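You operate a simulated robot arm through the tools that you are given. There is no shell and no other tool.

The job below is to be done with a simulated robot arm. You get a single attempt, and the scene is never put back.

Task
Put things in order on the chest top. At the end: the clear scent bottle stands where the gold powder box stood; the white hair carton stands where the pink can (marked "BERRY") stood; the gold powder box stands where the white hair carton stood; the pink can is in the grey bowl; whatever was shut is shut again. Leave all else as you found it, and nothing knocked over.

The check looks at the end state, three seconds after you hand in, the way a careful person would. Anything else that was tipped, shoved, dropped, spilled or broken makes it a failure.

Robot
A 6-joint arm with a two-finger parallel gripper, fixed in place. Base frame: the origin is at the foot of the arm, x ahead of it, y to its left, z up; the work surface is at about z = 0. Lengths are in mm, angles in rad, forces in N, time in s.
With the tool pointing down near the work surface it reaches from about 140 to 580 mm from the base axis. Its first joint turns from -1.152 to 1.152 rad. Payload 2.1 kg.
The TCP is the grasp point between the finger pads, 30 mm short of the fingertips. In the tool frame z runs along the fingers and y along their closing line. Largest opening 94 mm; finger width 28, thickness 10; the body of the gripper, 50 by 96 mm, starts 55 mm behind the TCP.
Orientation is told as [roll, pitch, yaw] about the base's x, y, z axes, in that order, counted from this pose: with the fingers straight down and closing along the base's y, the tool's x points along the base's -x, its y along +y and its z along -z.

Tools
- The arm moves only by the tool drive_tool. Its argument "moves" is a list of rows, each an object of numbers (a shift or turn left out is 0, a gripper value left out holds the last): "wx", "wy", "wz": the turn, a rotation vector about the tool's x, y, z in units of 60 degrees (1.0 is 60 degrees); "tx", "ty", "tz": the shift along the tool's x, y, z in units of 150 mm (1.0 is 150 mm); "gripper": the gripper command, from -1 (shut) to 1 (fully open), values between in proportion. In form: [{"wx": .., "wy": .., "wz": .., "tx": .., "ty": .., "tz": .., "gripper": ..}, ...]. A call has 1 to 20 rows; each row is the pose to reach, as a shift and turn from the pose commanded when the call began, along the tool's axes at that moment. A call with a number of a shift or a turn outside -1 to 1 is refused whole. A row lasts 0.2 s, in which the tool goes at most 50 mm and 0.15 rad; a call with a longer step from one row to the next is refused whole, and so is a gripper value outside its range. A pose out of reach is approached as far as the arm can. The call stops where the force on the tool passes 40 N (or 10 N more than at its start, if that is more) or the arm is blocked; 0.2 s more then pass. Each finger travels about 72 mm/s and halts on what it meets, pressing with about 41 N; the grip force reading is that of the motor and also rises with nothing between the fingers. The clock runs only during rows and for 0.2 s after the last one: add rows that repeat a pose to give the fingers time. It gives the time, the measured TCP pose, the force on the tool (base axes), the opening and the grip force at its end, in the units of the frame above (readings bear some noise), with the torque about the TCP (base axes, N m) and any sound that the robot's microphone picked up, and new pictures: "views" is both (left out), scene, wrist or none.
- Cameras (640 x 400 px; columns grow to the right, rows downward): "scene" is fixed at [39.8, -360, 501.1]; the picture's right is [0.87, -0.49, 0.00], its down [-0.22, -0.40, -0.89] and it looks along [0.44, 0.78, -0.46] (base axes); focal length 310 px, centre (320, 200). "wrist" rides on the gripper at [76, 14, -102] in the tool frame; the picture's right is [-0.18, 0.98, 0.00], its down [-0.75, -0.14, -0.64] and it looks along [-0.63, -0.12, 0.77] (tool axes); focal length 243 px, centre (320, 200). There is no depth. A picture from a camera that has moved, and an enlarged one, comes with that camera's place and axes in the base frame and with its lens. The place of the scene camera against the robot may be out by one fixed shift of up to 12 mm in any direction.
- zoom(camera, box): a new picture of the part [left, top, right, bottom] of that camera's present view, enlarged. No time passes.
- close_job(): hands the job in; it is judged then, once.

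Places have to be worked out from the pictures, the camera data and where the tool is seen. Open the gripper and draw the arm clear of the work before you hand the job in, unless the task says otherwise.

The tools are called after "Call:" by a JSON object that holds its "fn" and its "kwargs". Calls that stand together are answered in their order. drive_tool: Moves the arm, as the interface text tells. Its arguments: {"type":"object","properties":{"moves":{"type":"array"},"views":{"type":"string","enum":["both","scene","wrist","none"]}},"required":["moves"]} The other tools are called the same way: zoom (camera, box) takes an enlarged picture of a part of a camera's view; close_job () hands the job in.

At the start:

```text
t: 0.0
ee_pos: [330.8, 47.7, 337.6]
tool_rot: [0.002, 0.001, 0.0]
ft_force: [0.4, -1.0, -0.6]
moment: [0.0, 0.0, 0.02]
gripper_width: 93.9
finger_force: 0.0
```

scene: 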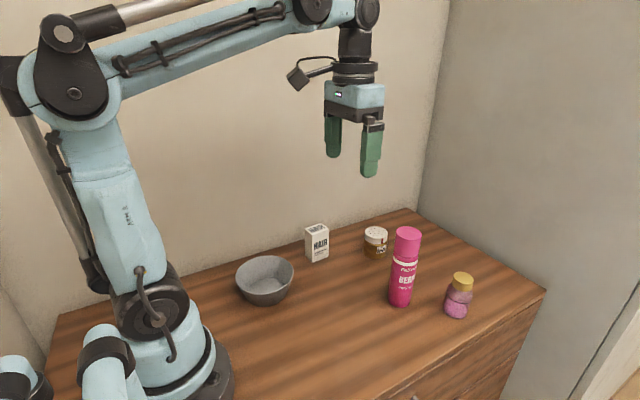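
wrist: 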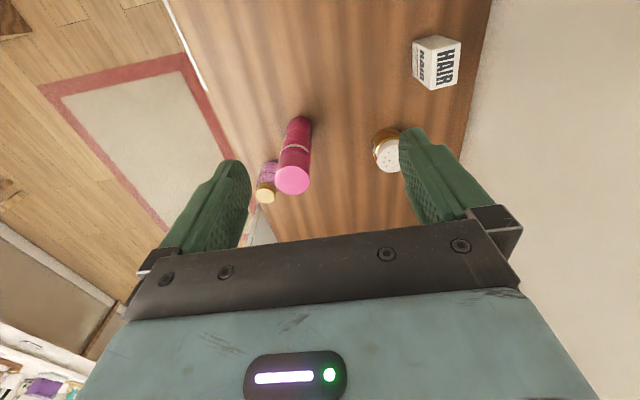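

I'll look closer at the scene before moving: I see a bowl, a white carton, a small gold-ish jar, a pink can and a purple bottle. The clear scent bottle isn't visible, so it may be in a drawer.

Call:
{"fn": "zoom", "kwargs": {"camera": "scene", "box": [220, 200, 400, 312]}}

Call:
{"fn": "zoom", "kwargs": {"camera": "scene", "box": [350, 200, 560, 330]}}

Call:
{"fn": "zoom", "kwargs": {"camera": "scene", "box": [340, 280, 560, 400]}}

Call:
{"fn": "zoom", "kwargs": {"camera": "wrist", "box": [220, 20, 500, 200]}}

```text
3.56 times, centred on (310, 256) of scene
camera zoom: at [39.8, -360.0, 501.1], right [0.87, -0.49, 0.0], down [-0.22, -0.4, -0.89], along [0.44, 0.78, -0.46], focal length 1101 px, centre (356, 1)
```

zoom: 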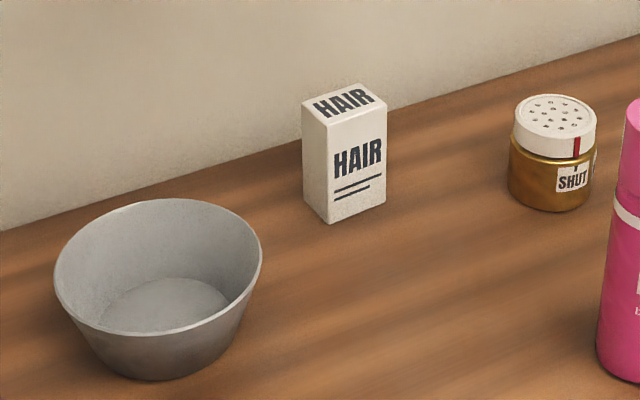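

```text
3.05 times, centred on (455, 265) of scene
camera zoom: at [39.8, -360.0, 501.1], right [0.87, -0.49, 0.0], down [-0.22, -0.4, -0.89], along [0.44, 0.78, -0.46], focal length 943 px, centre (-91, 2)
```

zoom: 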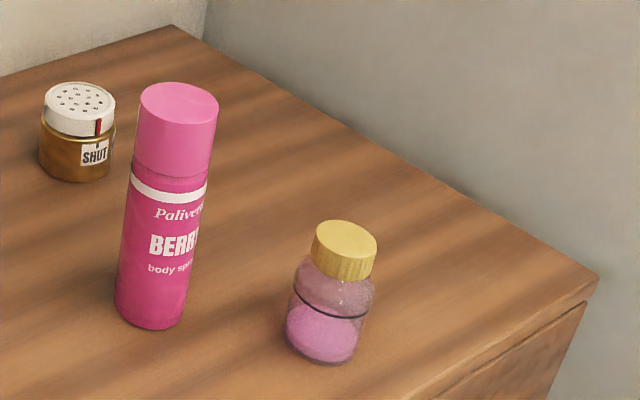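

```text
2.91 times, centred on (450, 340) of scene
camera zoom: at [39.8, -360.0, 501.1], right [0.87, -0.49, 0.0], down [-0.22, -0.4, -0.89], along [0.44, 0.78, -0.46], focal length 900 px, centre (-58, -207)
```

zoom: 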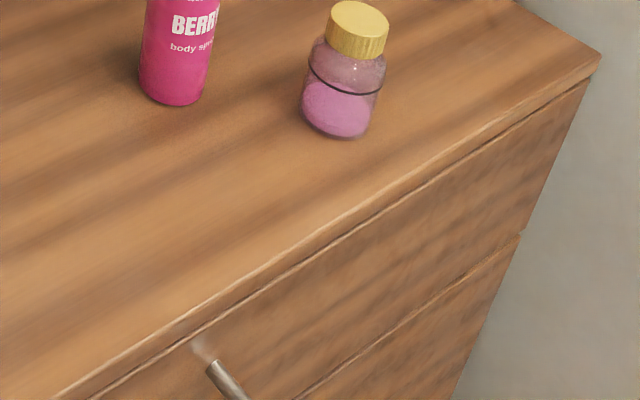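

```text
2.22 times, centred on (360, 110) of wrist
camera zoom: at [253.0, 62.7, 440.5], right [0.18, 0.98, 0.0], down [0.75, -0.14, 0.64], along [0.63, -0.12, -0.77], focal length 539 px, centre (231, 400)
```

zoom: 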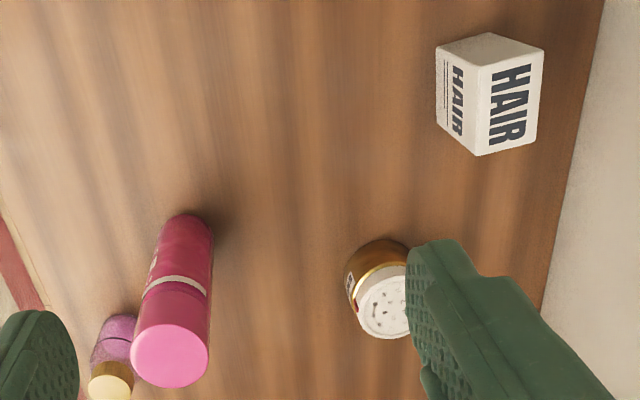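

The clear glass bottle with the gold cap and pink fill looks like the scent bottle. Everything needed is on the top, and the powder jar is marked SHUT, so it must stay shut. I estimate the can at about (429,-13), height 175; carton (351,207); powder box (487,141); bottle (511,-95); bowl (185,138). I'll move above the can first to refine its position.

Call:
{"fn": "drive_tool", "kwargs": {"moves": [{"tx": -0.16, "ty": -0.1, "tz": 0.1, "gripper": 1}, {"tx": -0.33, "ty": -0.2, "tz": 0.2, "gripper": 1}, {"tx": -0.5, "ty": -0.3, "tz": 0.3, "gripper": 1}, {"tx": -0.653, "ty": -0.4, "tz": 0.4, "gripper": 1}, {"tx": -0.653, "ty": -0.4, "tz": 0.4, "gripper": 1}]}}

```text
t: 1.2
ee_pos: [428.0, -13.2, 275.9]
tool_rot: [0.001, -0.002, 0.001]
ft_force: [-0.2, -0.2, 0.3]
moment: [0.0, 0.0, -0.01]
gripper_width: 93.8
finger_force: 0.0
camera wrist: at [351.4, 2.3, 379.9], right [0.18, 0.98, 0.0], down [0.75, -0.14, 0.64], along [0.63, -0.12, -0.77], focal length 243 px, centre (320, 200)
```

scene: 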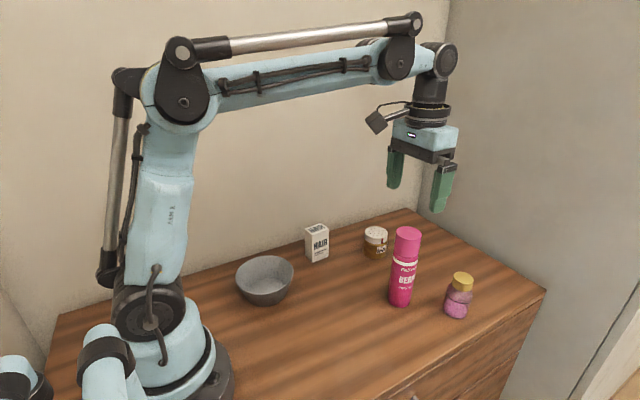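
wrist: 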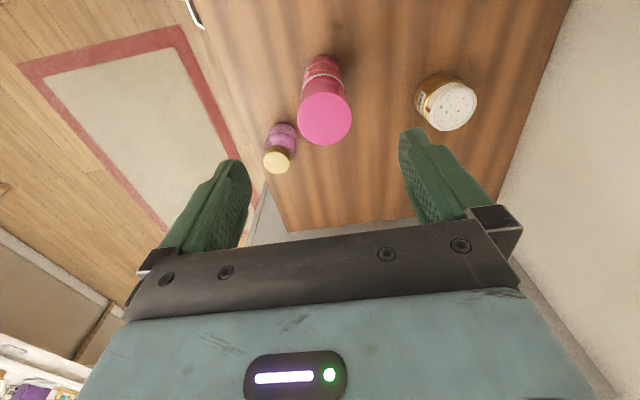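

The gripper is above the can; triangulating the wrist views puts the can's top at about (433,-10,171). I'll zoom to check the top disc and measure the other objects from this view.

Call:
{"fn": "zoom", "kwargs": {"camera": "wrist", "box": [250, 40, 490, 190]}}

Call:
{"fn": "zoom", "kwargs": {"camera": "scene", "box": [370, 110, 490, 220]}}

```text
2.67 times, centred on (370, 115) of wrist
camera zoom: at [351.4, 2.3, 379.9], right [0.18, 0.98, 0.0], down [0.75, -0.14, 0.64], along [0.63, -0.12, -0.77], focal length 647 px, centre (187, 427)
```

zoom: 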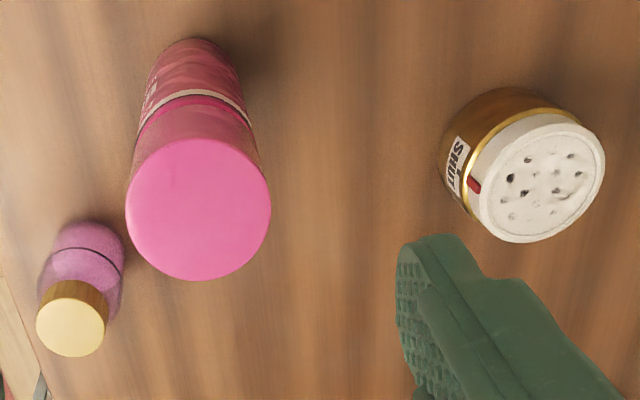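

```text
3.64 times, centred on (430, 165) of scene
camera zoom: at [39.8, -360.0, 501.1], right [0.87, -0.49, 0.0], down [-0.22, -0.4, -0.89], along [0.44, 0.78, -0.46], focal length 1126 px, centre (-80, 327)
```

zoom: 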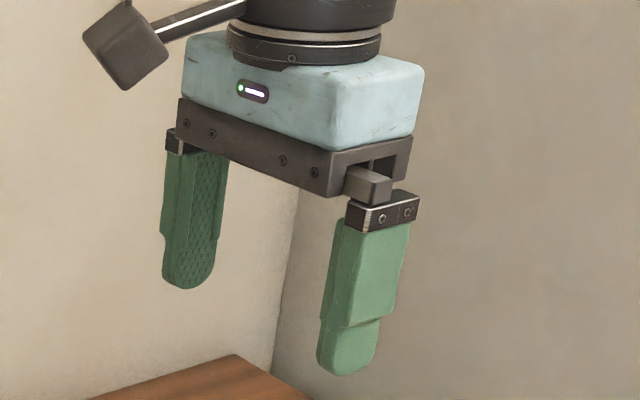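

The can's top is about 48 mm across at (432,-10), so I'll shift 4 mm and 3 mm, then come straight down around it to TCP z≈132, keeping the palm above the cap.

Call:
{"fn": "drive_tool", "kwargs": {"moves": [{"tx": -0.027, "ty": 0.02, "tz": 0.0, "gripper": 1}, {"tx": -0.027, "ty": 0.02, "tz": 0.16, "gripper": 1}, {"tx": -0.027, "ty": 0.02, "tz": 0.32, "gripper": 1}, {"tx": -0.027, "ty": 0.02, "tz": 0.48, "gripper": 1}, {"tx": -0.027, "ty": 0.02, "tz": 0.64, "gripper": 1}, {"tx": -0.027, "ty": 0.02, "tz": 0.8, "gripper": 1}, {"tx": -0.027, "ty": 0.02, "tz": 0.9, "gripper": 1}, {"tx": -0.027, "ty": 0.02, "tz": 0.96, "gripper": 1}, {"tx": -0.027, "ty": 0.02, "tz": 0.96, "gripper": 1}]}}

```text
t: 3.2
ee_pos: [432.8, -8.9, 132.6]
tool_rot: [0.002, 0.0, 0.0]
ft_force: [0.1, 0.1, 0.8]
moment: [0.05, 0.04, 0.0]
gripper_width: 94.1
finger_force: 0.0
camera wrist: at [354.7, 5.8, 236.4], right [0.18, 0.98, 0.0], down [0.75, -0.14, 0.64], along [0.63, -0.12, -0.77], focal length 243 px, centre (320, 200)
```

scene: 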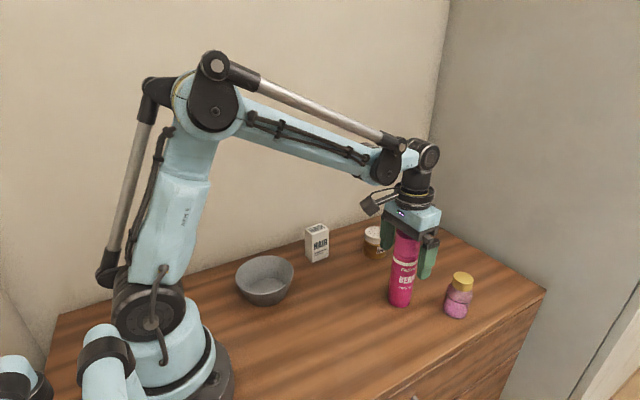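
wrist: 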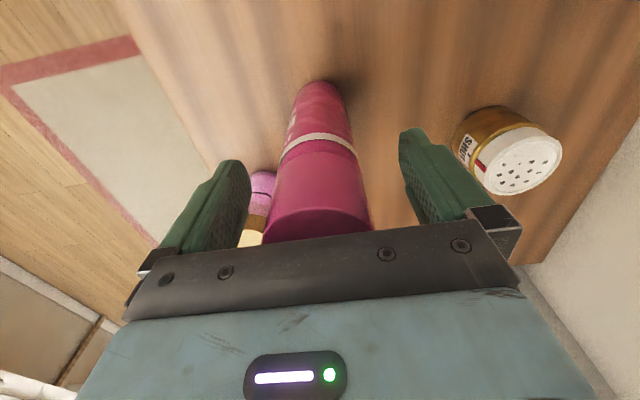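

Call:
{"fn": "zoom", "kwargs": {"camera": "scene", "box": [350, 190, 470, 320]}}

Call:
{"fn": "zoom", "kwargs": {"camera": "wrist", "box": [200, 60, 480, 260]}}

```text
3.08 times, centred on (410, 255) of scene
camera zoom: at [39.8, -360.0, 501.1], right [0.87, -0.49, 0.0], down [-0.22, -0.4, -0.89], along [0.44, 0.78, -0.46], focal length 952 px, centre (43, 31)
```

zoom: 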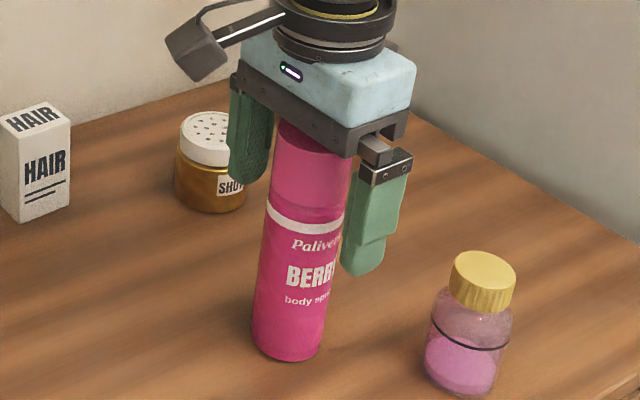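

```text
2.00 times, centred on (340, 160) of wrist
camera zoom: at [354.7, 5.8, 236.4], right [0.18, 0.98, 0.0], down [0.75, -0.14, 0.64], along [0.63, -0.12, -0.77], focal length 485 px, centre (280, 280)
```

zoom: 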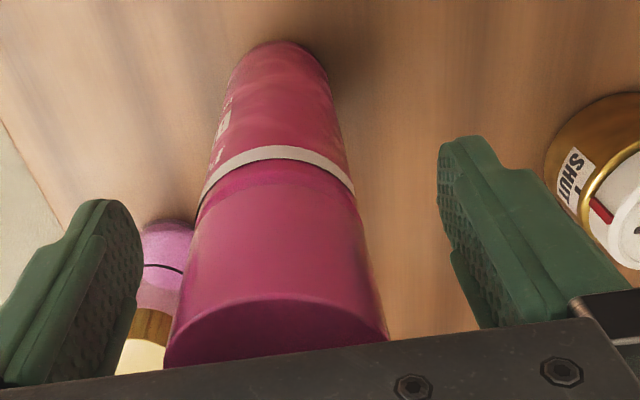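

The can stands centred between the pads, and the palm still clears the cap. I'll lower another 5 mm so the pads span the cap and body, then close.

Call:
{"fn": "drive_tool", "kwargs": {"moves": [{"tz": 0.033, "gripper": 1}, {"tz": 0.033, "gripper": 0.6}, {"tz": 0.033, "gripper": 0.3}, {"tz": 0.033, "gripper": 0.0}, {"tz": 0.033, "gripper": -0.3}, {"tz": 0.033, "gripper": -0.3}, {"tz": 0.033, "gripper": -0.3}]}}

```text
t: 4.8
ee_pos: [431.3, -9.9, 128.5]
tool_rot: [0.002, 0.0, 0.0]
ft_force: [-0.6, 0.0, -0.5]
moment: [-0.01, 0.0, 0.02]
gripper_width: 48.3
finger_force: 41.4
heard: snap
camera wrist: at [354.7, 5.8, 231.5], right [0.18, 0.98, 0.0], down [0.75, -0.14, 0.64], along [0.63, -0.12, -0.77], focal length 243 px, centre (320, 200)
```

scene: 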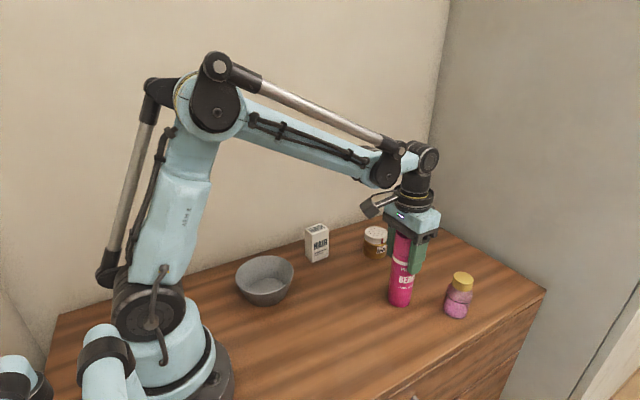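
wrist: 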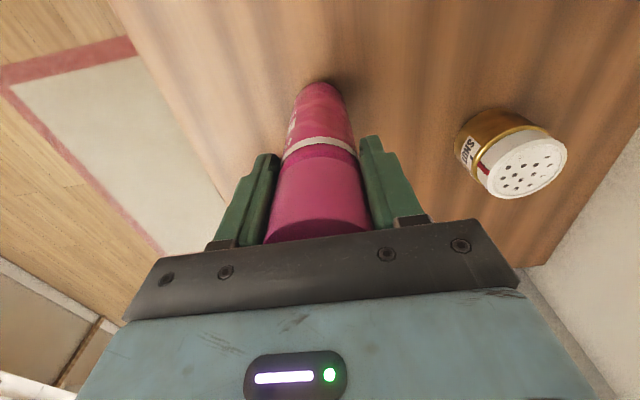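

I have the grip at 48 mm, but a "snap" was heard. I'll look closely at the cap and seam before lifting.

Call:
{"fn": "zoom", "kwargs": {"camera": "scene", "box": [360, 200, 460, 320]}}

Call:
{"fn": "zoom", "kwargs": {"camera": "wrist", "box": [230, 60, 420, 250]}}

```text
3.33 times, centred on (410, 260) of scene
camera zoom: at [39.8, -360.0, 501.1], right [0.87, -0.49, 0.0], down [-0.22, -0.4, -0.89], along [0.44, 0.78, -0.46], focal length 1032 px, centre (20, 0)
```

zoom: 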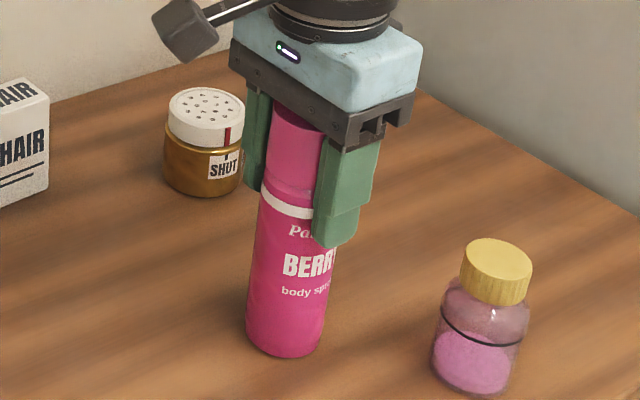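

```text
2.11 times, centred on (325, 155) of wrist
camera zoom: at [354.7, 5.8, 231.5], right [0.18, 0.98, 0.0], down [0.75, -0.14, 0.64], along [0.63, -0.12, -0.77], focal length 511 px, centre (310, 295)
```

zoom: 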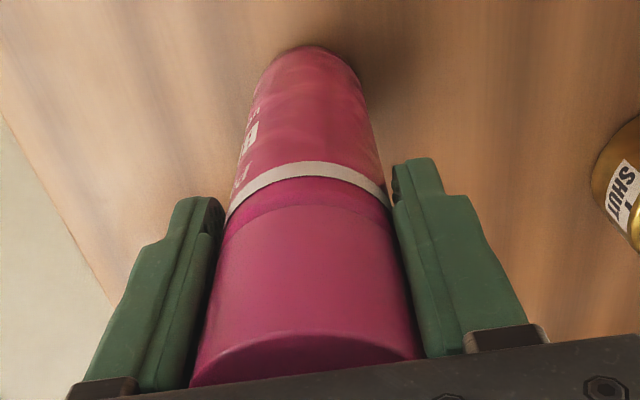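

The cap still looks seated at the seam. I'll make a small test lift of 6 mm and check the load and the seam for a gap.

Call:
{"fn": "drive_tool", "kwargs": {"moves": [{"tz": -0.013, "gripper": -0.3}, {"tz": -0.027, "gripper": -0.3}, {"tz": -0.04, "gripper": -0.3}, {"tz": -0.04, "gripper": -0.3}]}}

Call:
{"fn": "zoom", "kwargs": {"camera": "scene", "box": [360, 200, 460, 320]}}

Call:
{"fn": "zoom", "kwargs": {"camera": "wrist", "box": [230, 60, 420, 250]}}

```text
t: 5.8
ee_pos: [432.7, -10.2, 134.1]
tool_rot: [0.002, 0.0, 0.0]
ft_force: [0.1, 0.0, -2.2]
moment: [0.0, -0.02, 0.0]
gripper_width: 48.0
finger_force: 41.2
camera wrist: at [355.4, 5.8, 237.6], right [0.18, 0.98, 0.0], down [0.75, -0.14, 0.64], along [0.63, -0.12, -0.77], focal length 243 px, centre (320, 200)
```

scene: 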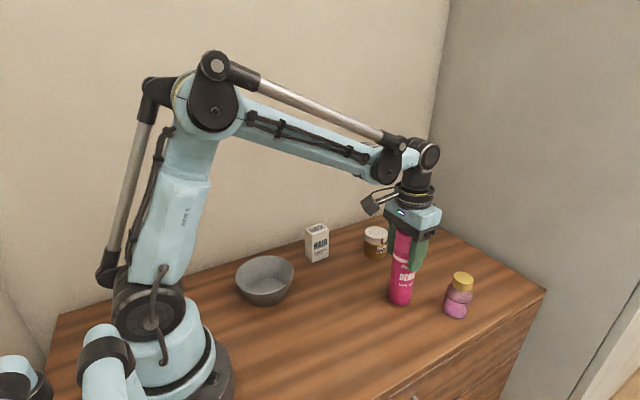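
wrist: 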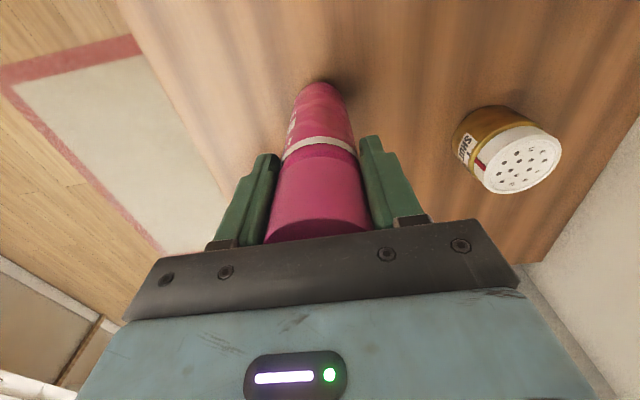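

```text
3.33 times, centred on (410, 260) of scene
camera zoom: at [39.8, -360.0, 501.1], right [0.87, -0.49, 0.0], down [-0.22, -0.4, -0.89], along [0.44, 0.78, -0.46], focal length 1032 px, centre (20, 0)
```

zoom: 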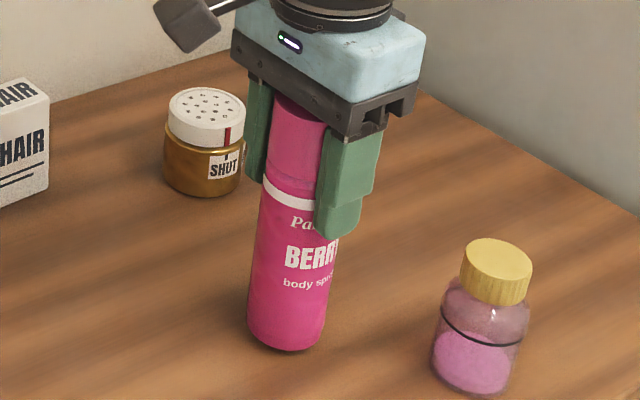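

```text
2.11 times, centred on (325, 155) of wrist
camera zoom: at [355.4, 5.8, 237.6], right [0.18, 0.98, 0.0], down [0.75, -0.14, 0.64], along [0.63, -0.12, -0.77], focal length 511 px, centre (310, 295)
```

zoom: 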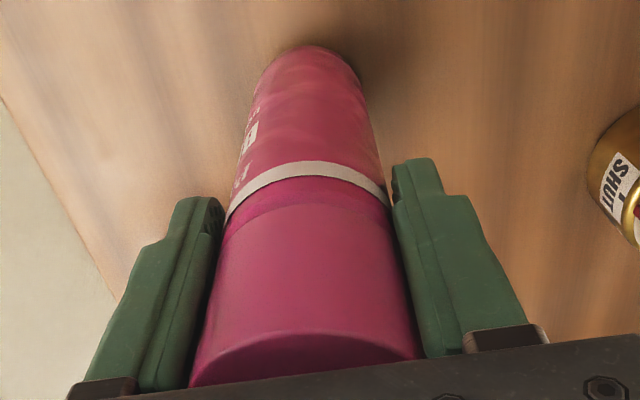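

The can came up whole (about 2 N load) with its cap still seated. I'll lift it well clear and start moving toward the bowl.

Call:
{"fn": "drive_tool", "kwargs": {"moves": [{"tz": -0.1, "gripper": -0.3}, {"tz": -0.25, "gripper": -0.3}, {"tz": -0.4, "gripper": -0.3}, {"tz": -0.55, "gripper": -0.3}, {"tz": -0.7, "gripper": -0.3}, {"tx": 0.1, "ty": 0.06, "tz": -0.8, "gripper": -0.3}, {"tx": 0.25, "ty": 0.15, "tz": -0.85, "gripper": -0.3}, {"tx": 0.45, "ty": 0.27, "tz": -0.85, "gripper": -0.3}, {"tx": 0.65, "ty": 0.4, "tz": -0.85, "gripper": -0.3}, {"tx": 0.8, "ty": 0.5, "tz": -0.85, "gripper": -0.3}, {"tx": 0.93, "ty": 0.57, "tz": -0.85, "gripper": -0.3}, {"tx": 1.0, "ty": 0.6, "tz": -0.85, "gripper": -0.3}, {"tx": 1.0, "ty": 0.6, "tz": -0.85, "gripper": -0.3}]}}

```text
t: 8.6
ee_pos: [281.8, 80.7, 261.3]
tool_rot: [0.001, -0.002, 0.001]
ft_force: [0.2, -0.7, -1.6]
moment: [-0.04, 0.0, 0.04]
gripper_width: 47.8
finger_force: 40.7
camera wrist: at [204.3, 95.8, 365.2], right [0.18, 0.98, 0.0], down [0.75, -0.14, 0.64], along [0.63, -0.12, -0.77], focal length 243 px, centre (320, 200)
```

scene: 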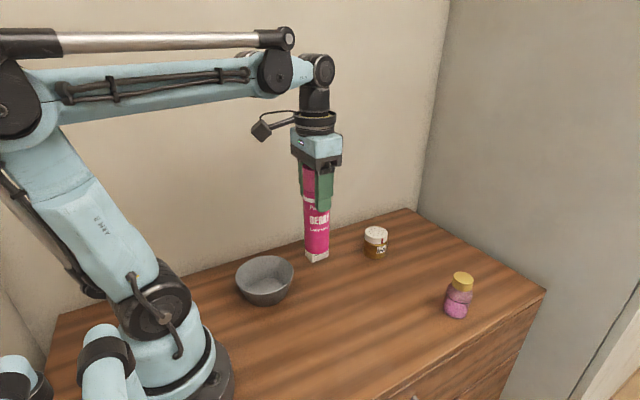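
wrist: 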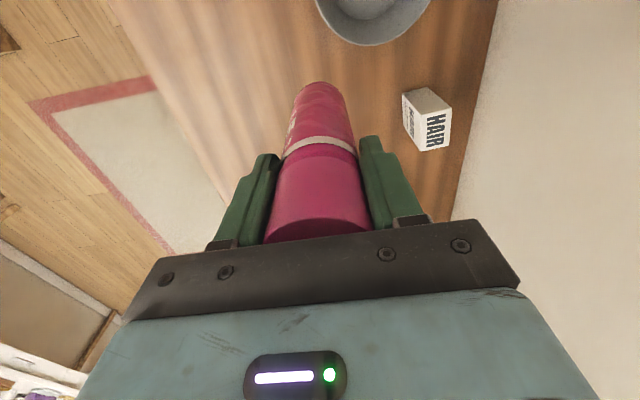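

The can is held high and clear of everything. I'll move on toward the bowl centre, estimated at (187,142), staying at the same height, and check with the wrist view.

Call:
{"fn": "drive_tool", "kwargs": {"moves": [{"tx": 0.12, "ty": 0.08, "gripper": -0.3}, {"tx": 0.27, "ty": 0.17, "gripper": -0.3}, {"tx": 0.4, "ty": 0.26, "gripper": -0.3}, {"tx": 0.5, "ty": 0.32, "gripper": -0.3}, {"tx": 0.5, "ty": 0.32, "gripper": -0.3}]}}

```text
t: 9.8
ee_pos: [208.0, 129.0, 262.0]
tool_rot: [0.002, 0.001, 0.0]
ft_force: [0.2, -1.7, -1.3]
moment: [0.03, -0.03, -0.01]
gripper_width: 47.7
finger_force: 41.0
camera wrist: at [130.0, 143.8, 364.9], right [0.18, 0.98, 0.0], down [0.75, -0.14, 0.64], along [0.63, -0.12, -0.77], focal length 243 px, centre (320, 200)
```

scene: 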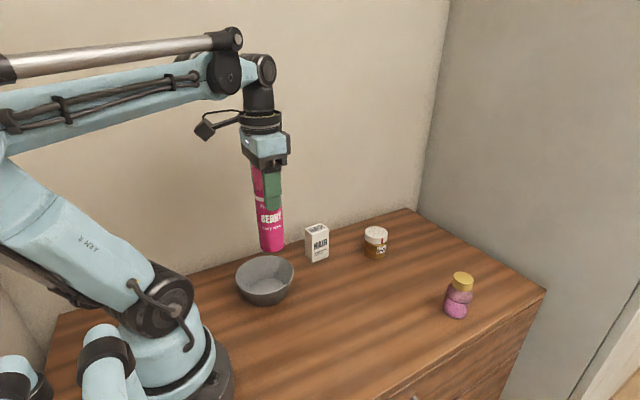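
wrist: 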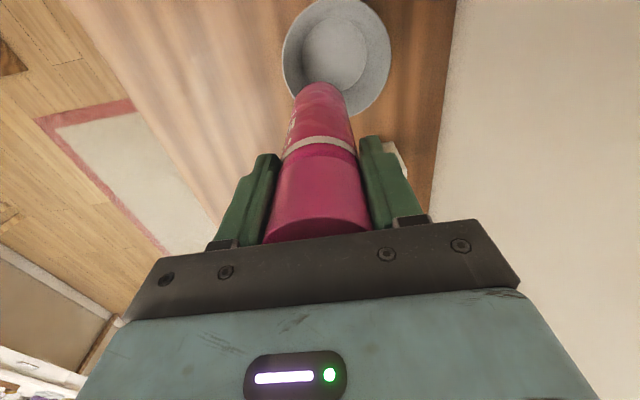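

Call:
{"fn": "zoom", "kwargs": {"camera": "wrist", "box": [256, 0, 416, 120]}}

Call:
{"fn": "zoom", "kwargs": {"camera": "scene", "box": [200, 150, 350, 320]}}

```text
3.33 times, centred on (336, 60) of wrist
camera zoom: at [130.0, 143.8, 364.9], right [0.18, 0.98, 0.0], down [0.75, -0.14, 0.64], along [0.63, -0.12, -0.77], focal length 809 px, centre (267, 667)
```

zoom: 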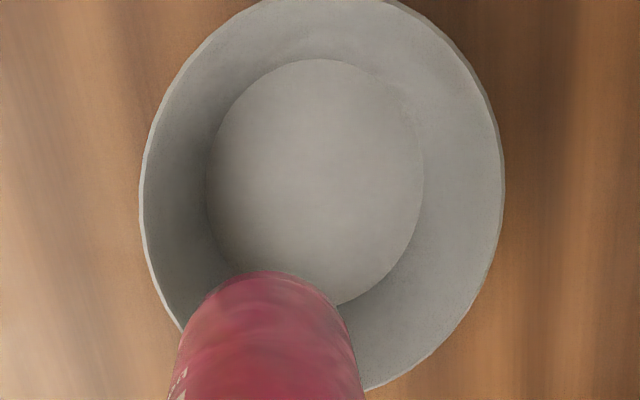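

```text
2.35 times, centred on (275, 235) of scene
camera zoom: at [39.8, -360.0, 501.1], right [0.87, -0.49, 0.0], down [-0.22, -0.4, -0.89], along [0.44, 0.78, -0.46], focal length 728 px, centre (426, 118)
```

zoom: 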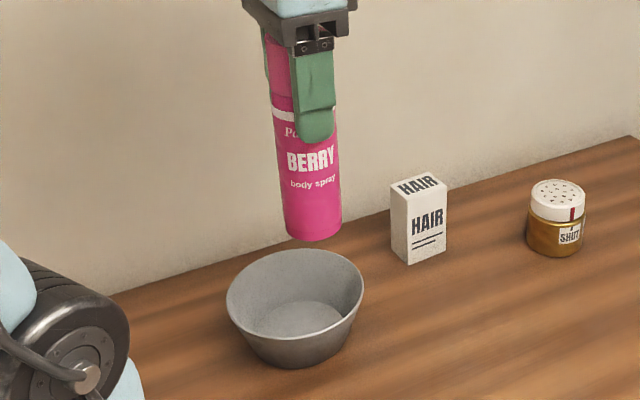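

The wrist and scene views agree: the bowl's centre is near (189,151), with its rim at about z=50 and an inner floor about 80 mm across. The can's axis is on the TCP, so I'll centre it over the bowl and lower it partway.

Call:
{"fn": "drive_tool", "kwargs": {"moves": [{"tx": 0.06, "ty": 0.07, "gripper": -0.3}, {"tx": 0.127, "ty": 0.147, "gripper": -0.3}, {"tx": 0.127, "ty": 0.147, "tz": 0.12, "gripper": -0.3}, {"tx": 0.127, "ty": 0.147, "tz": 0.25, "gripper": -0.3}, {"tx": 0.127, "ty": 0.147, "tz": 0.38, "gripper": -0.3}, {"tx": 0.127, "ty": 0.147, "tz": 0.48, "gripper": -0.3}, {"tx": 0.127, "ty": 0.147, "tz": 0.48, "gripper": -0.3}]}}

Call:
{"fn": "zoom", "kwargs": {"camera": "wrist", "box": [236, 20, 436, 170]}}

Call:
{"fn": "zoom", "kwargs": {"camera": "scene", "box": [200, 180, 330, 320]}}

```text
t: 11.4
ee_pos: [189.8, 150.9, 190.1]
tool_rot: [0.003, -0.001, 0.0]
ft_force: [0.1, -1.2, -1.9]
moment: [0.04, -0.02, -0.01]
gripper_width: 47.7
finger_force: 41.1
camera wrist: at [111.7, 165.9, 292.7], right [0.18, 0.98, 0.0], down [0.75, -0.14, 0.64], along [0.63, -0.12, -0.77], focal length 243 px, centre (320, 200)
```

scene: 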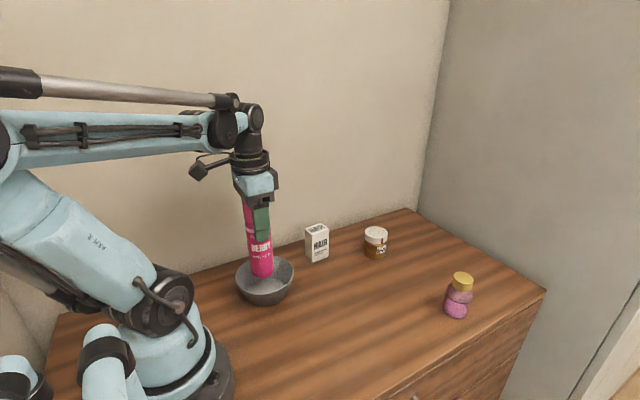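
wrist: 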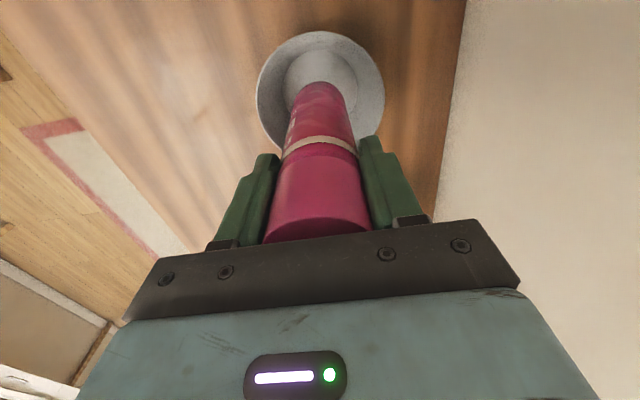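

```text
2.67 times, centred on (336, 95) of wrist
camera zoom: at [111.7, 165.9, 292.7], right [0.18, 0.98, 0.0], down [0.75, -0.14, 0.64], along [0.63, -0.12, -0.77], focal length 647 px, centre (277, 480)
```

zoom: 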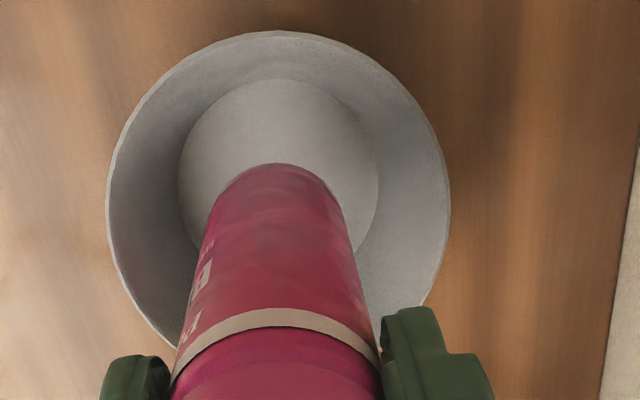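

```text
2.86 times, centred on (265, 250) of scene
camera zoom: at [39.8, -360.0, 501.1], right [0.87, -0.49, 0.0], down [-0.22, -0.4, -0.89], along [0.44, 0.78, -0.46], focal length 884 px, centre (477, 57)
```

zoom: 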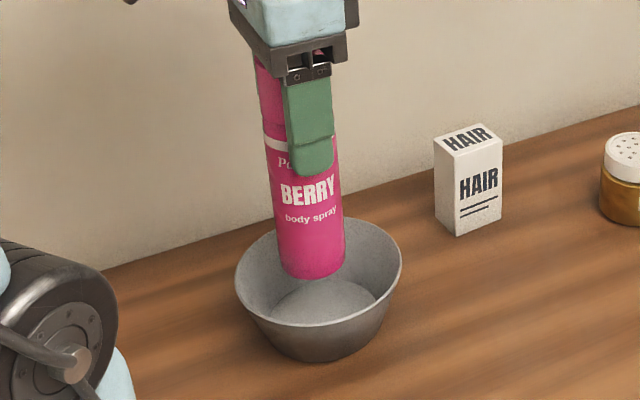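

Refined, the bowl's centre is about 4 mm further out in x, at (193.5,151.5). I'll shift by that and lower the can until its base is just above the bowl's floor.

Call:
{"fn": "drive_tool", "kwargs": {"moves": [{"tx": -0.027, "ty": 0.005, "gripper": -0.3}, {"tx": -0.027, "ty": 0.005, "tz": 0.1, "gripper": -0.3}, {"tx": -0.027, "ty": 0.005, "tz": 0.2, "gripper": -0.3}, {"tx": -0.027, "ty": 0.005, "tz": 0.28, "gripper": -0.3}, {"tx": -0.027, "ty": 0.005, "tz": 0.327, "gripper": -0.3}, {"tx": -0.027, "ty": 0.005, "tz": 0.327, "gripper": -0.3}]}}

Call:
{"fn": "zoom", "kwargs": {"camera": "wrist", "box": [236, 20, 436, 170]}}

Call:
{"fn": "zoom", "kwargs": {"camera": "scene", "box": [200, 180, 330, 320]}}

```text
t: 12.8
ee_pos: [193.2, 152.3, 140.7]
tool_rot: [0.002, 0.001, -0.001]
ft_force: [0.8, 0.2, -2.7]
moment: [-0.01, -0.01, 0.03]
gripper_width: 47.6
finger_force: 41.1
camera wrist: at [115.3, 167.1, 244.1], right [0.18, 0.98, 0.0], down [0.75, -0.14, 0.64], along [0.63, -0.12, -0.77], focal length 243 px, centre (320, 200)
```

scene: 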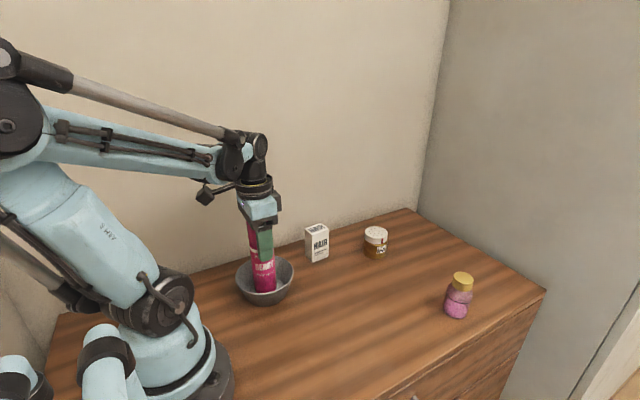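
wrist: 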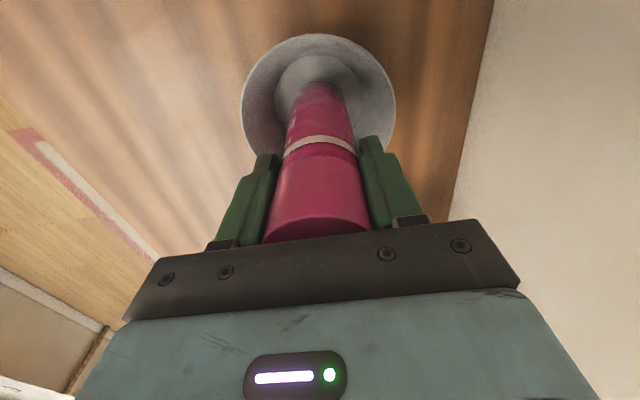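

```text
2.67 times, centred on (336, 95) of wrist
camera zoom: at [115.3, 167.1, 244.1], right [0.18, 0.98, 0.0], down [0.75, -0.14, 0.64], along [0.63, -0.12, -0.77], focal length 647 px, centre (277, 480)
```

zoom: 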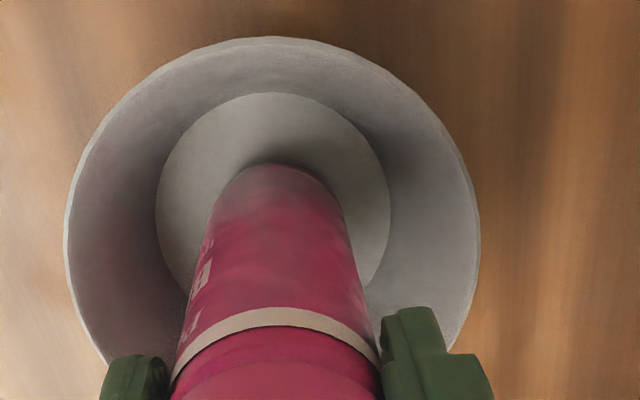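

```text
2.86 times, centred on (265, 250) of scene
camera zoom: at [39.8, -360.0, 501.1], right [0.87, -0.49, 0.0], down [-0.22, -0.4, -0.89], along [0.44, 0.78, -0.46], focal length 884 px, centre (477, 57)
```

zoom: 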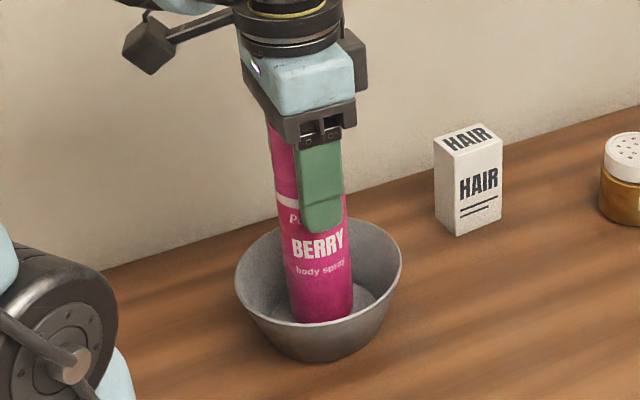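

The can is well centred in the bowl, with its base about 12 mm above the table level. I'll lower it slowly and watch the force for contact with the bowl's floor.

Call:
{"fn": "drive_tool", "kwargs": {"moves": [{"tz": 0.013, "gripper": -0.3}, {"tz": 0.027, "gripper": -0.3}, {"tz": 0.037, "gripper": -0.3}, {"tz": 0.037, "gripper": -0.3}], "views": "none"}}

```text
t: 13.8
ee_pos: [193.0, 151.3, 134.9]
tool_rot: [0.001, 0.002, -0.002]
ft_force: [-0.2, -0.6, -1.9]
moment: [0.0, 0.01, 0.01]
gripper_width: 47.7
finger_force: 40.9
```

There's no contact yet at z=135, since the load is still about -2 N. I'll continue in small steps.

Call:
{"fn": "drive_tool", "kwargs": {"moves": [{"tz": 0.006, "gripper": -0.3}, {"tz": 0.012, "gripper": -0.3}, {"tz": 0.012, "gripper": -0.3}], "views": "none"}}

```text
t: 14.6
ee_pos: [193.3, 151.2, 134.1]
tool_rot: [0.001, 0.0, -0.001]
ft_force: [0.1, -1.0, -2.9]
moment: [0.0, 0.01, 0.0]
gripper_width: 47.4
finger_force: 41.6
```

Call:
{"fn": "drive_tool", "kwargs": {"moves": [{"tz": 0.006, "gripper": -0.3}, {"tz": 0.01, "gripper": -0.3}, {"tz": 0.01, "gripper": -0.3}], "views": "none"}}

```text
t: 15.4
ee_pos: [193.9, 151.1, 132.9]
tool_rot: [-0.001, -0.003, 0.0]
ft_force: [1.2, -3.2, 26.7]
moment: [-0.18, -0.26, 0.06]
gripper_width: 47.1
finger_force: 40.7
```

The can's base is now firmly on the bowl's floor, with 27 N upward. I'll ease up 0.6 mm to relieve the press, then open gently.

Call:
{"fn": "drive_tool", "kwargs": {"moves": [{"tz": -0.004, "gripper": -0.3}, {"tz": -0.004, "gripper": -0.3}, {"tz": -0.004, "gripper": 0.1}, {"tz": -0.004, "gripper": 0.3}, {"tz": -0.004, "gripper": 0.6}, {"tz": -0.004, "gripper": 0.6}]}}

Call:
{"fn": "zoom", "kwargs": {"camera": "wrist", "box": [230, 40, 430, 250]}}

Call:
{"fn": "zoom", "kwargs": {"camera": "scene", "box": [200, 180, 330, 320]}}

```text
t: 16.8
ee_pos: [191.9, 152.2, 131.9]
tool_rot: [0.001, -0.001, 0.0]
ft_force: [1.6, 0.9, -0.1]
moment: [-0.01, -0.02, 0.0]
gripper_width: 75.1
finger_force: 0.1
camera wrist: at [115.0, 167.0, 235.9], right [0.18, 0.98, 0.0], down [0.75, -0.14, 0.64], along [0.63, -0.12, -0.77], focal length 243 px, centre (320, 200)
```

scene: 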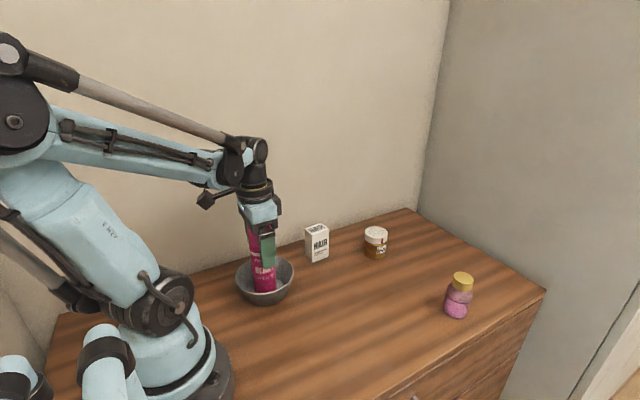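
wrist: 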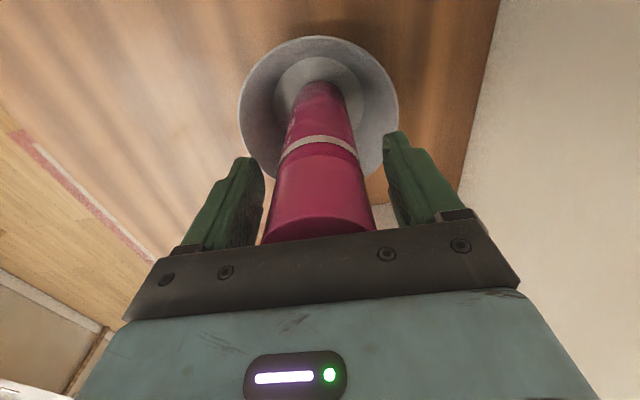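

```text
1.90 times, centred on (330, 145) of wrist
camera zoom: at [115.0, 167.0, 235.9], right [0.18, 0.98, 0.0], down [0.75, -0.14, 0.64], along [0.63, -0.12, -0.77], focal length 462 px, centre (301, 305)
```

zoom: 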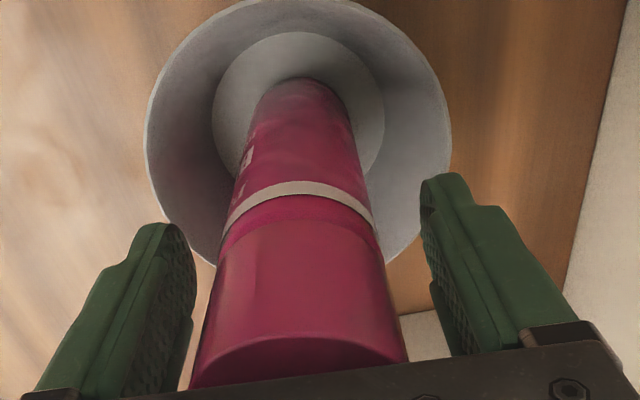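

```text
2.86 times, centred on (265, 250) of scene
camera zoom: at [39.8, -360.0, 501.1], right [0.87, -0.49, 0.0], down [-0.22, -0.4, -0.89], along [0.44, 0.78, -0.46], focal length 884 px, centre (477, 57)
```

zoom: 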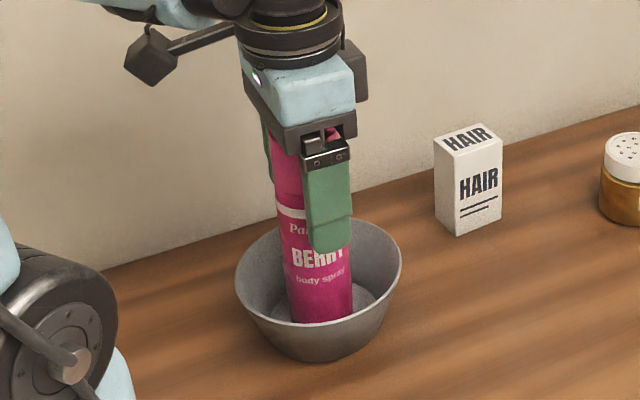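

The can is released and standing upright in the bowl. I'll rise straight up, watching that nothing comes along with the fingers.

Call:
{"fn": "drive_tool", "kwargs": {"moves": [{"tz": -0.03, "gripper": 0.8}, {"tz": -0.1, "gripper": 0.8}, {"tz": -0.25, "gripper": 0.8}, {"tz": -0.42, "gripper": 1}, {"tz": -0.6, "gripper": 1}, {"tz": -0.78, "gripper": 1}, {"tz": -0.9, "gripper": 1}, {"tz": -0.9, "gripper": 1}]}}

Call:
{"fn": "zoom", "kwargs": {"camera": "scene", "box": [200, 190, 330, 320]}}

Call:
{"fn": "zoom", "kwargs": {"camera": "wrist", "box": [230, 40, 430, 190]}}

```text
t: 18.6
ee_pos: [191.9, 151.6, 267.0]
tool_rot: [0.003, 0.0, -0.001]
ft_force: [-0.8, 1.0, -0.2]
moment: [0.0, -0.01, -0.01]
gripper_width: 93.8
finger_force: 0.1
camera wrist: at [115.0, 166.7, 370.7], right [0.18, 0.98, 0.0], down [0.75, -0.14, 0.64], along [0.63, -0.12, -0.77], focal length 243 px, centre (320, 200)
```

scene: 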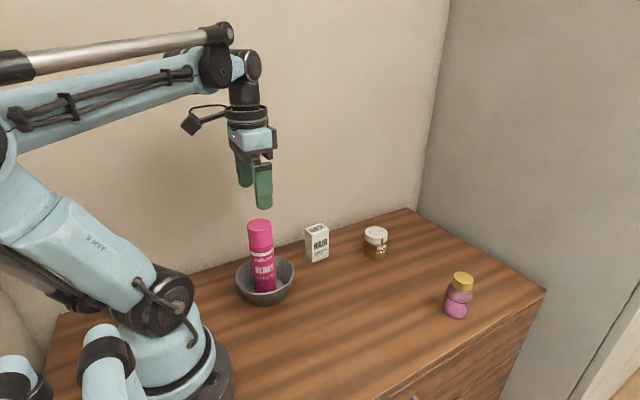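
wrist: 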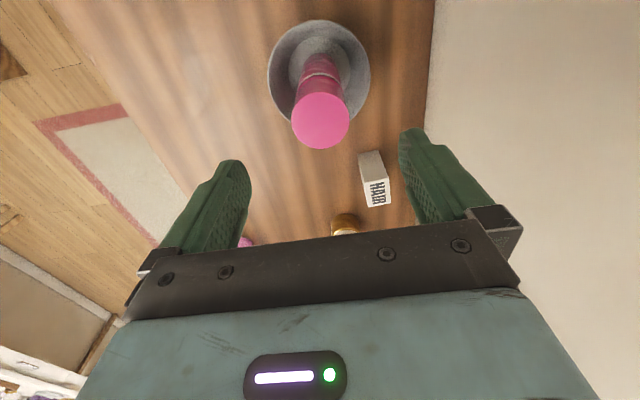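

```text
3.08 times, centred on (265, 255) of scene
camera zoom: at [39.8, -360.0, 501.1], right [0.87, -0.49, 0.0], down [-0.22, -0.4, -0.89], along [0.44, 0.78, -0.46], focal length 952 px, centre (489, 31)
```

zoom: 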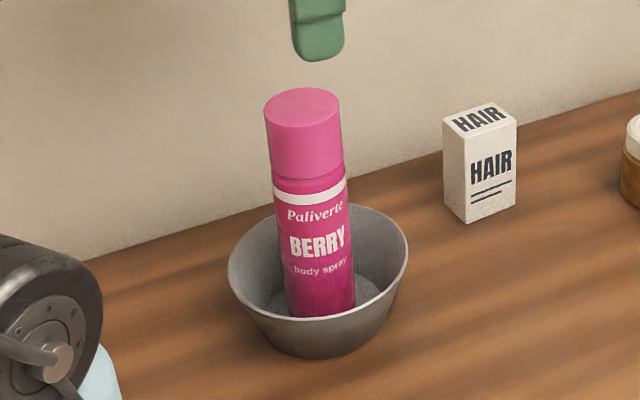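

```text
2.67 times, centred on (330, 115) of wrist
camera zoom: at [115.0, 166.7, 370.7], right [0.18, 0.98, 0.0], down [0.75, -0.14, 0.64], along [0.63, -0.12, -0.77], focal length 647 px, centre (293, 427)
```

zoom: 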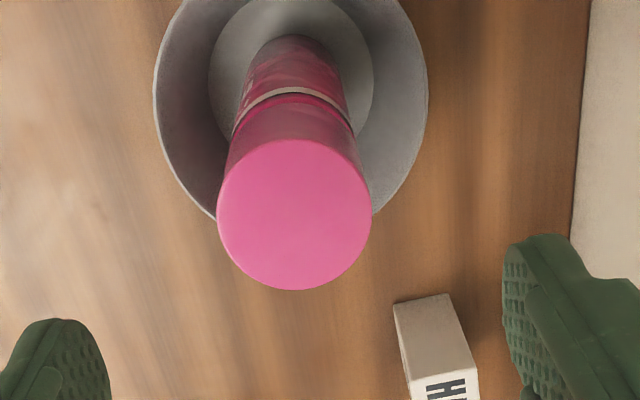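

The can is standing upright in the bowl. Because of that snap, I'll zoom tight on its cap seam to check it is still seated as it was.

Call:
{"fn": "zoom", "kwargs": {"camera": "scene", "box": [235, 210, 295, 300]}}

Call:
{"fn": "zoom", "kwargs": {"camera": "wrist", "box": [280, 50, 370, 155]}}

```text
4.44 times, centred on (265, 255) of scene
camera zoom: at [39.8, -360.0, 501.1], right [0.87, -0.49, 0.0], down [-0.22, -0.4, -0.89], along [0.44, 0.78, -0.46], focal length 1376 px, centre (564, -44)
```

zoom: 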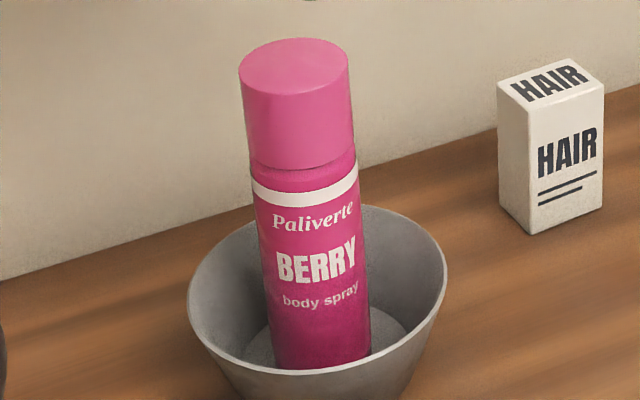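

```text
3.81 times, centred on (325, 102) of wrist
camera zoom: at [115.0, 166.7, 370.7], right [0.18, 0.98, 0.0], down [0.75, -0.14, 0.64], along [0.63, -0.12, -0.77], focal length 924 px, centre (301, 571)
```

zoom: 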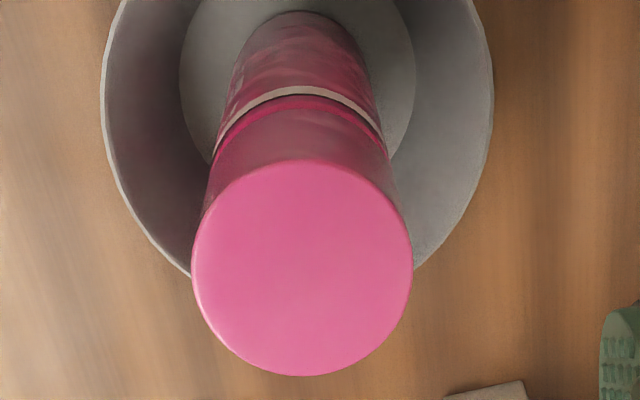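

The can looks intact, its cap is flush and its height is unchanged at about 171 mm, so I'll go on. Next is the white carton; I'll move above it at a safe height to refine its position.

Call:
{"fn": "drive_tool", "kwargs": {"moves": [{"tx": -0.15, "ty": 0.05, "gripper": 1}, {"tx": -0.4, "ty": 0.15, "gripper": 1}, {"tx": -0.65, "ty": 0.25, "gripper": 1}, {"tx": -0.87, "ty": 0.33, "gripper": 1}, {"tx": -1.0, "ty": 0.37, "tz": 0.15, "gripper": 1}, {"tx": -1.0, "ty": 0.37, "tz": 0.3, "gripper": 1}, {"tx": -1.0, "ty": 0.37, "tz": 0.3, "gripper": 1}]}}

Call:
{"fn": "zoom", "kwargs": {"camera": "wrist", "box": [240, 40, 440, 190]}}

```text
t: 20.2
ee_pos: [343.2, 206.9, 221.5]
tool_rot: [0.001, 0.0, 0.0]
ft_force: [-0.4, -1.3, 0.0]
moment: [-0.04, 0.01, 0.01]
gripper_width: 94.1
finger_force: 0.0
camera wrist: at [265.0, 221.6, 325.1], right [0.18, 0.98, 0.0], down [0.75, -0.14, 0.64], along [0.63, -0.12, -0.77], focal length 243 px, centre (320, 200)
```

scene: 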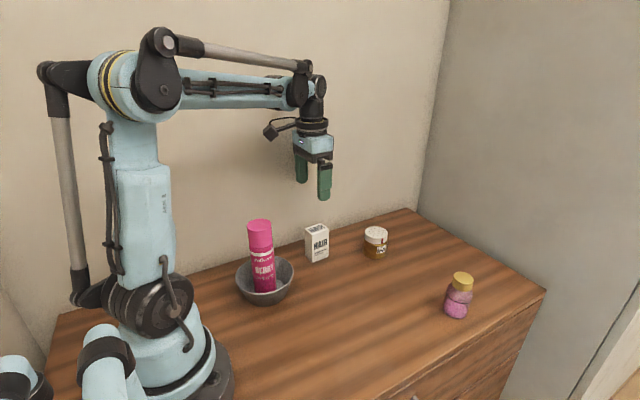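
wrist: 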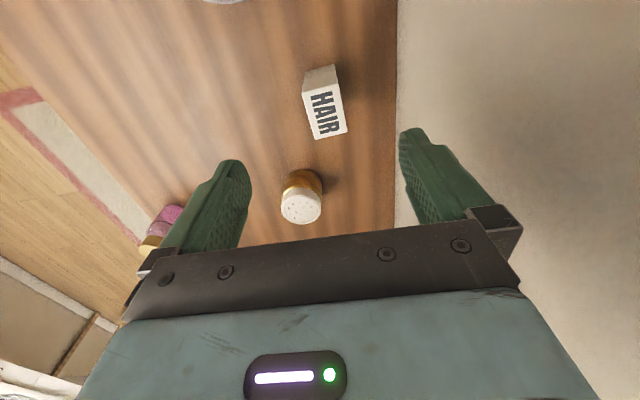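

```text
2.67 times, centred on (340, 115) of wrist
camera zoom: at [265.0, 221.6, 325.1], right [0.18, 0.98, 0.0], down [0.75, -0.14, 0.64], along [0.63, -0.12, -0.77], focal length 647 px, centre (267, 427)
```

zoom: 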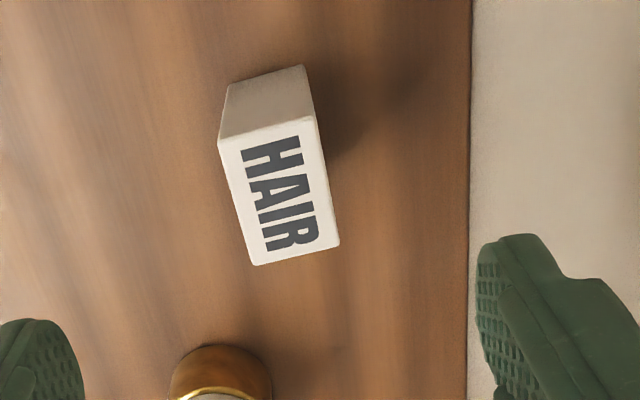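

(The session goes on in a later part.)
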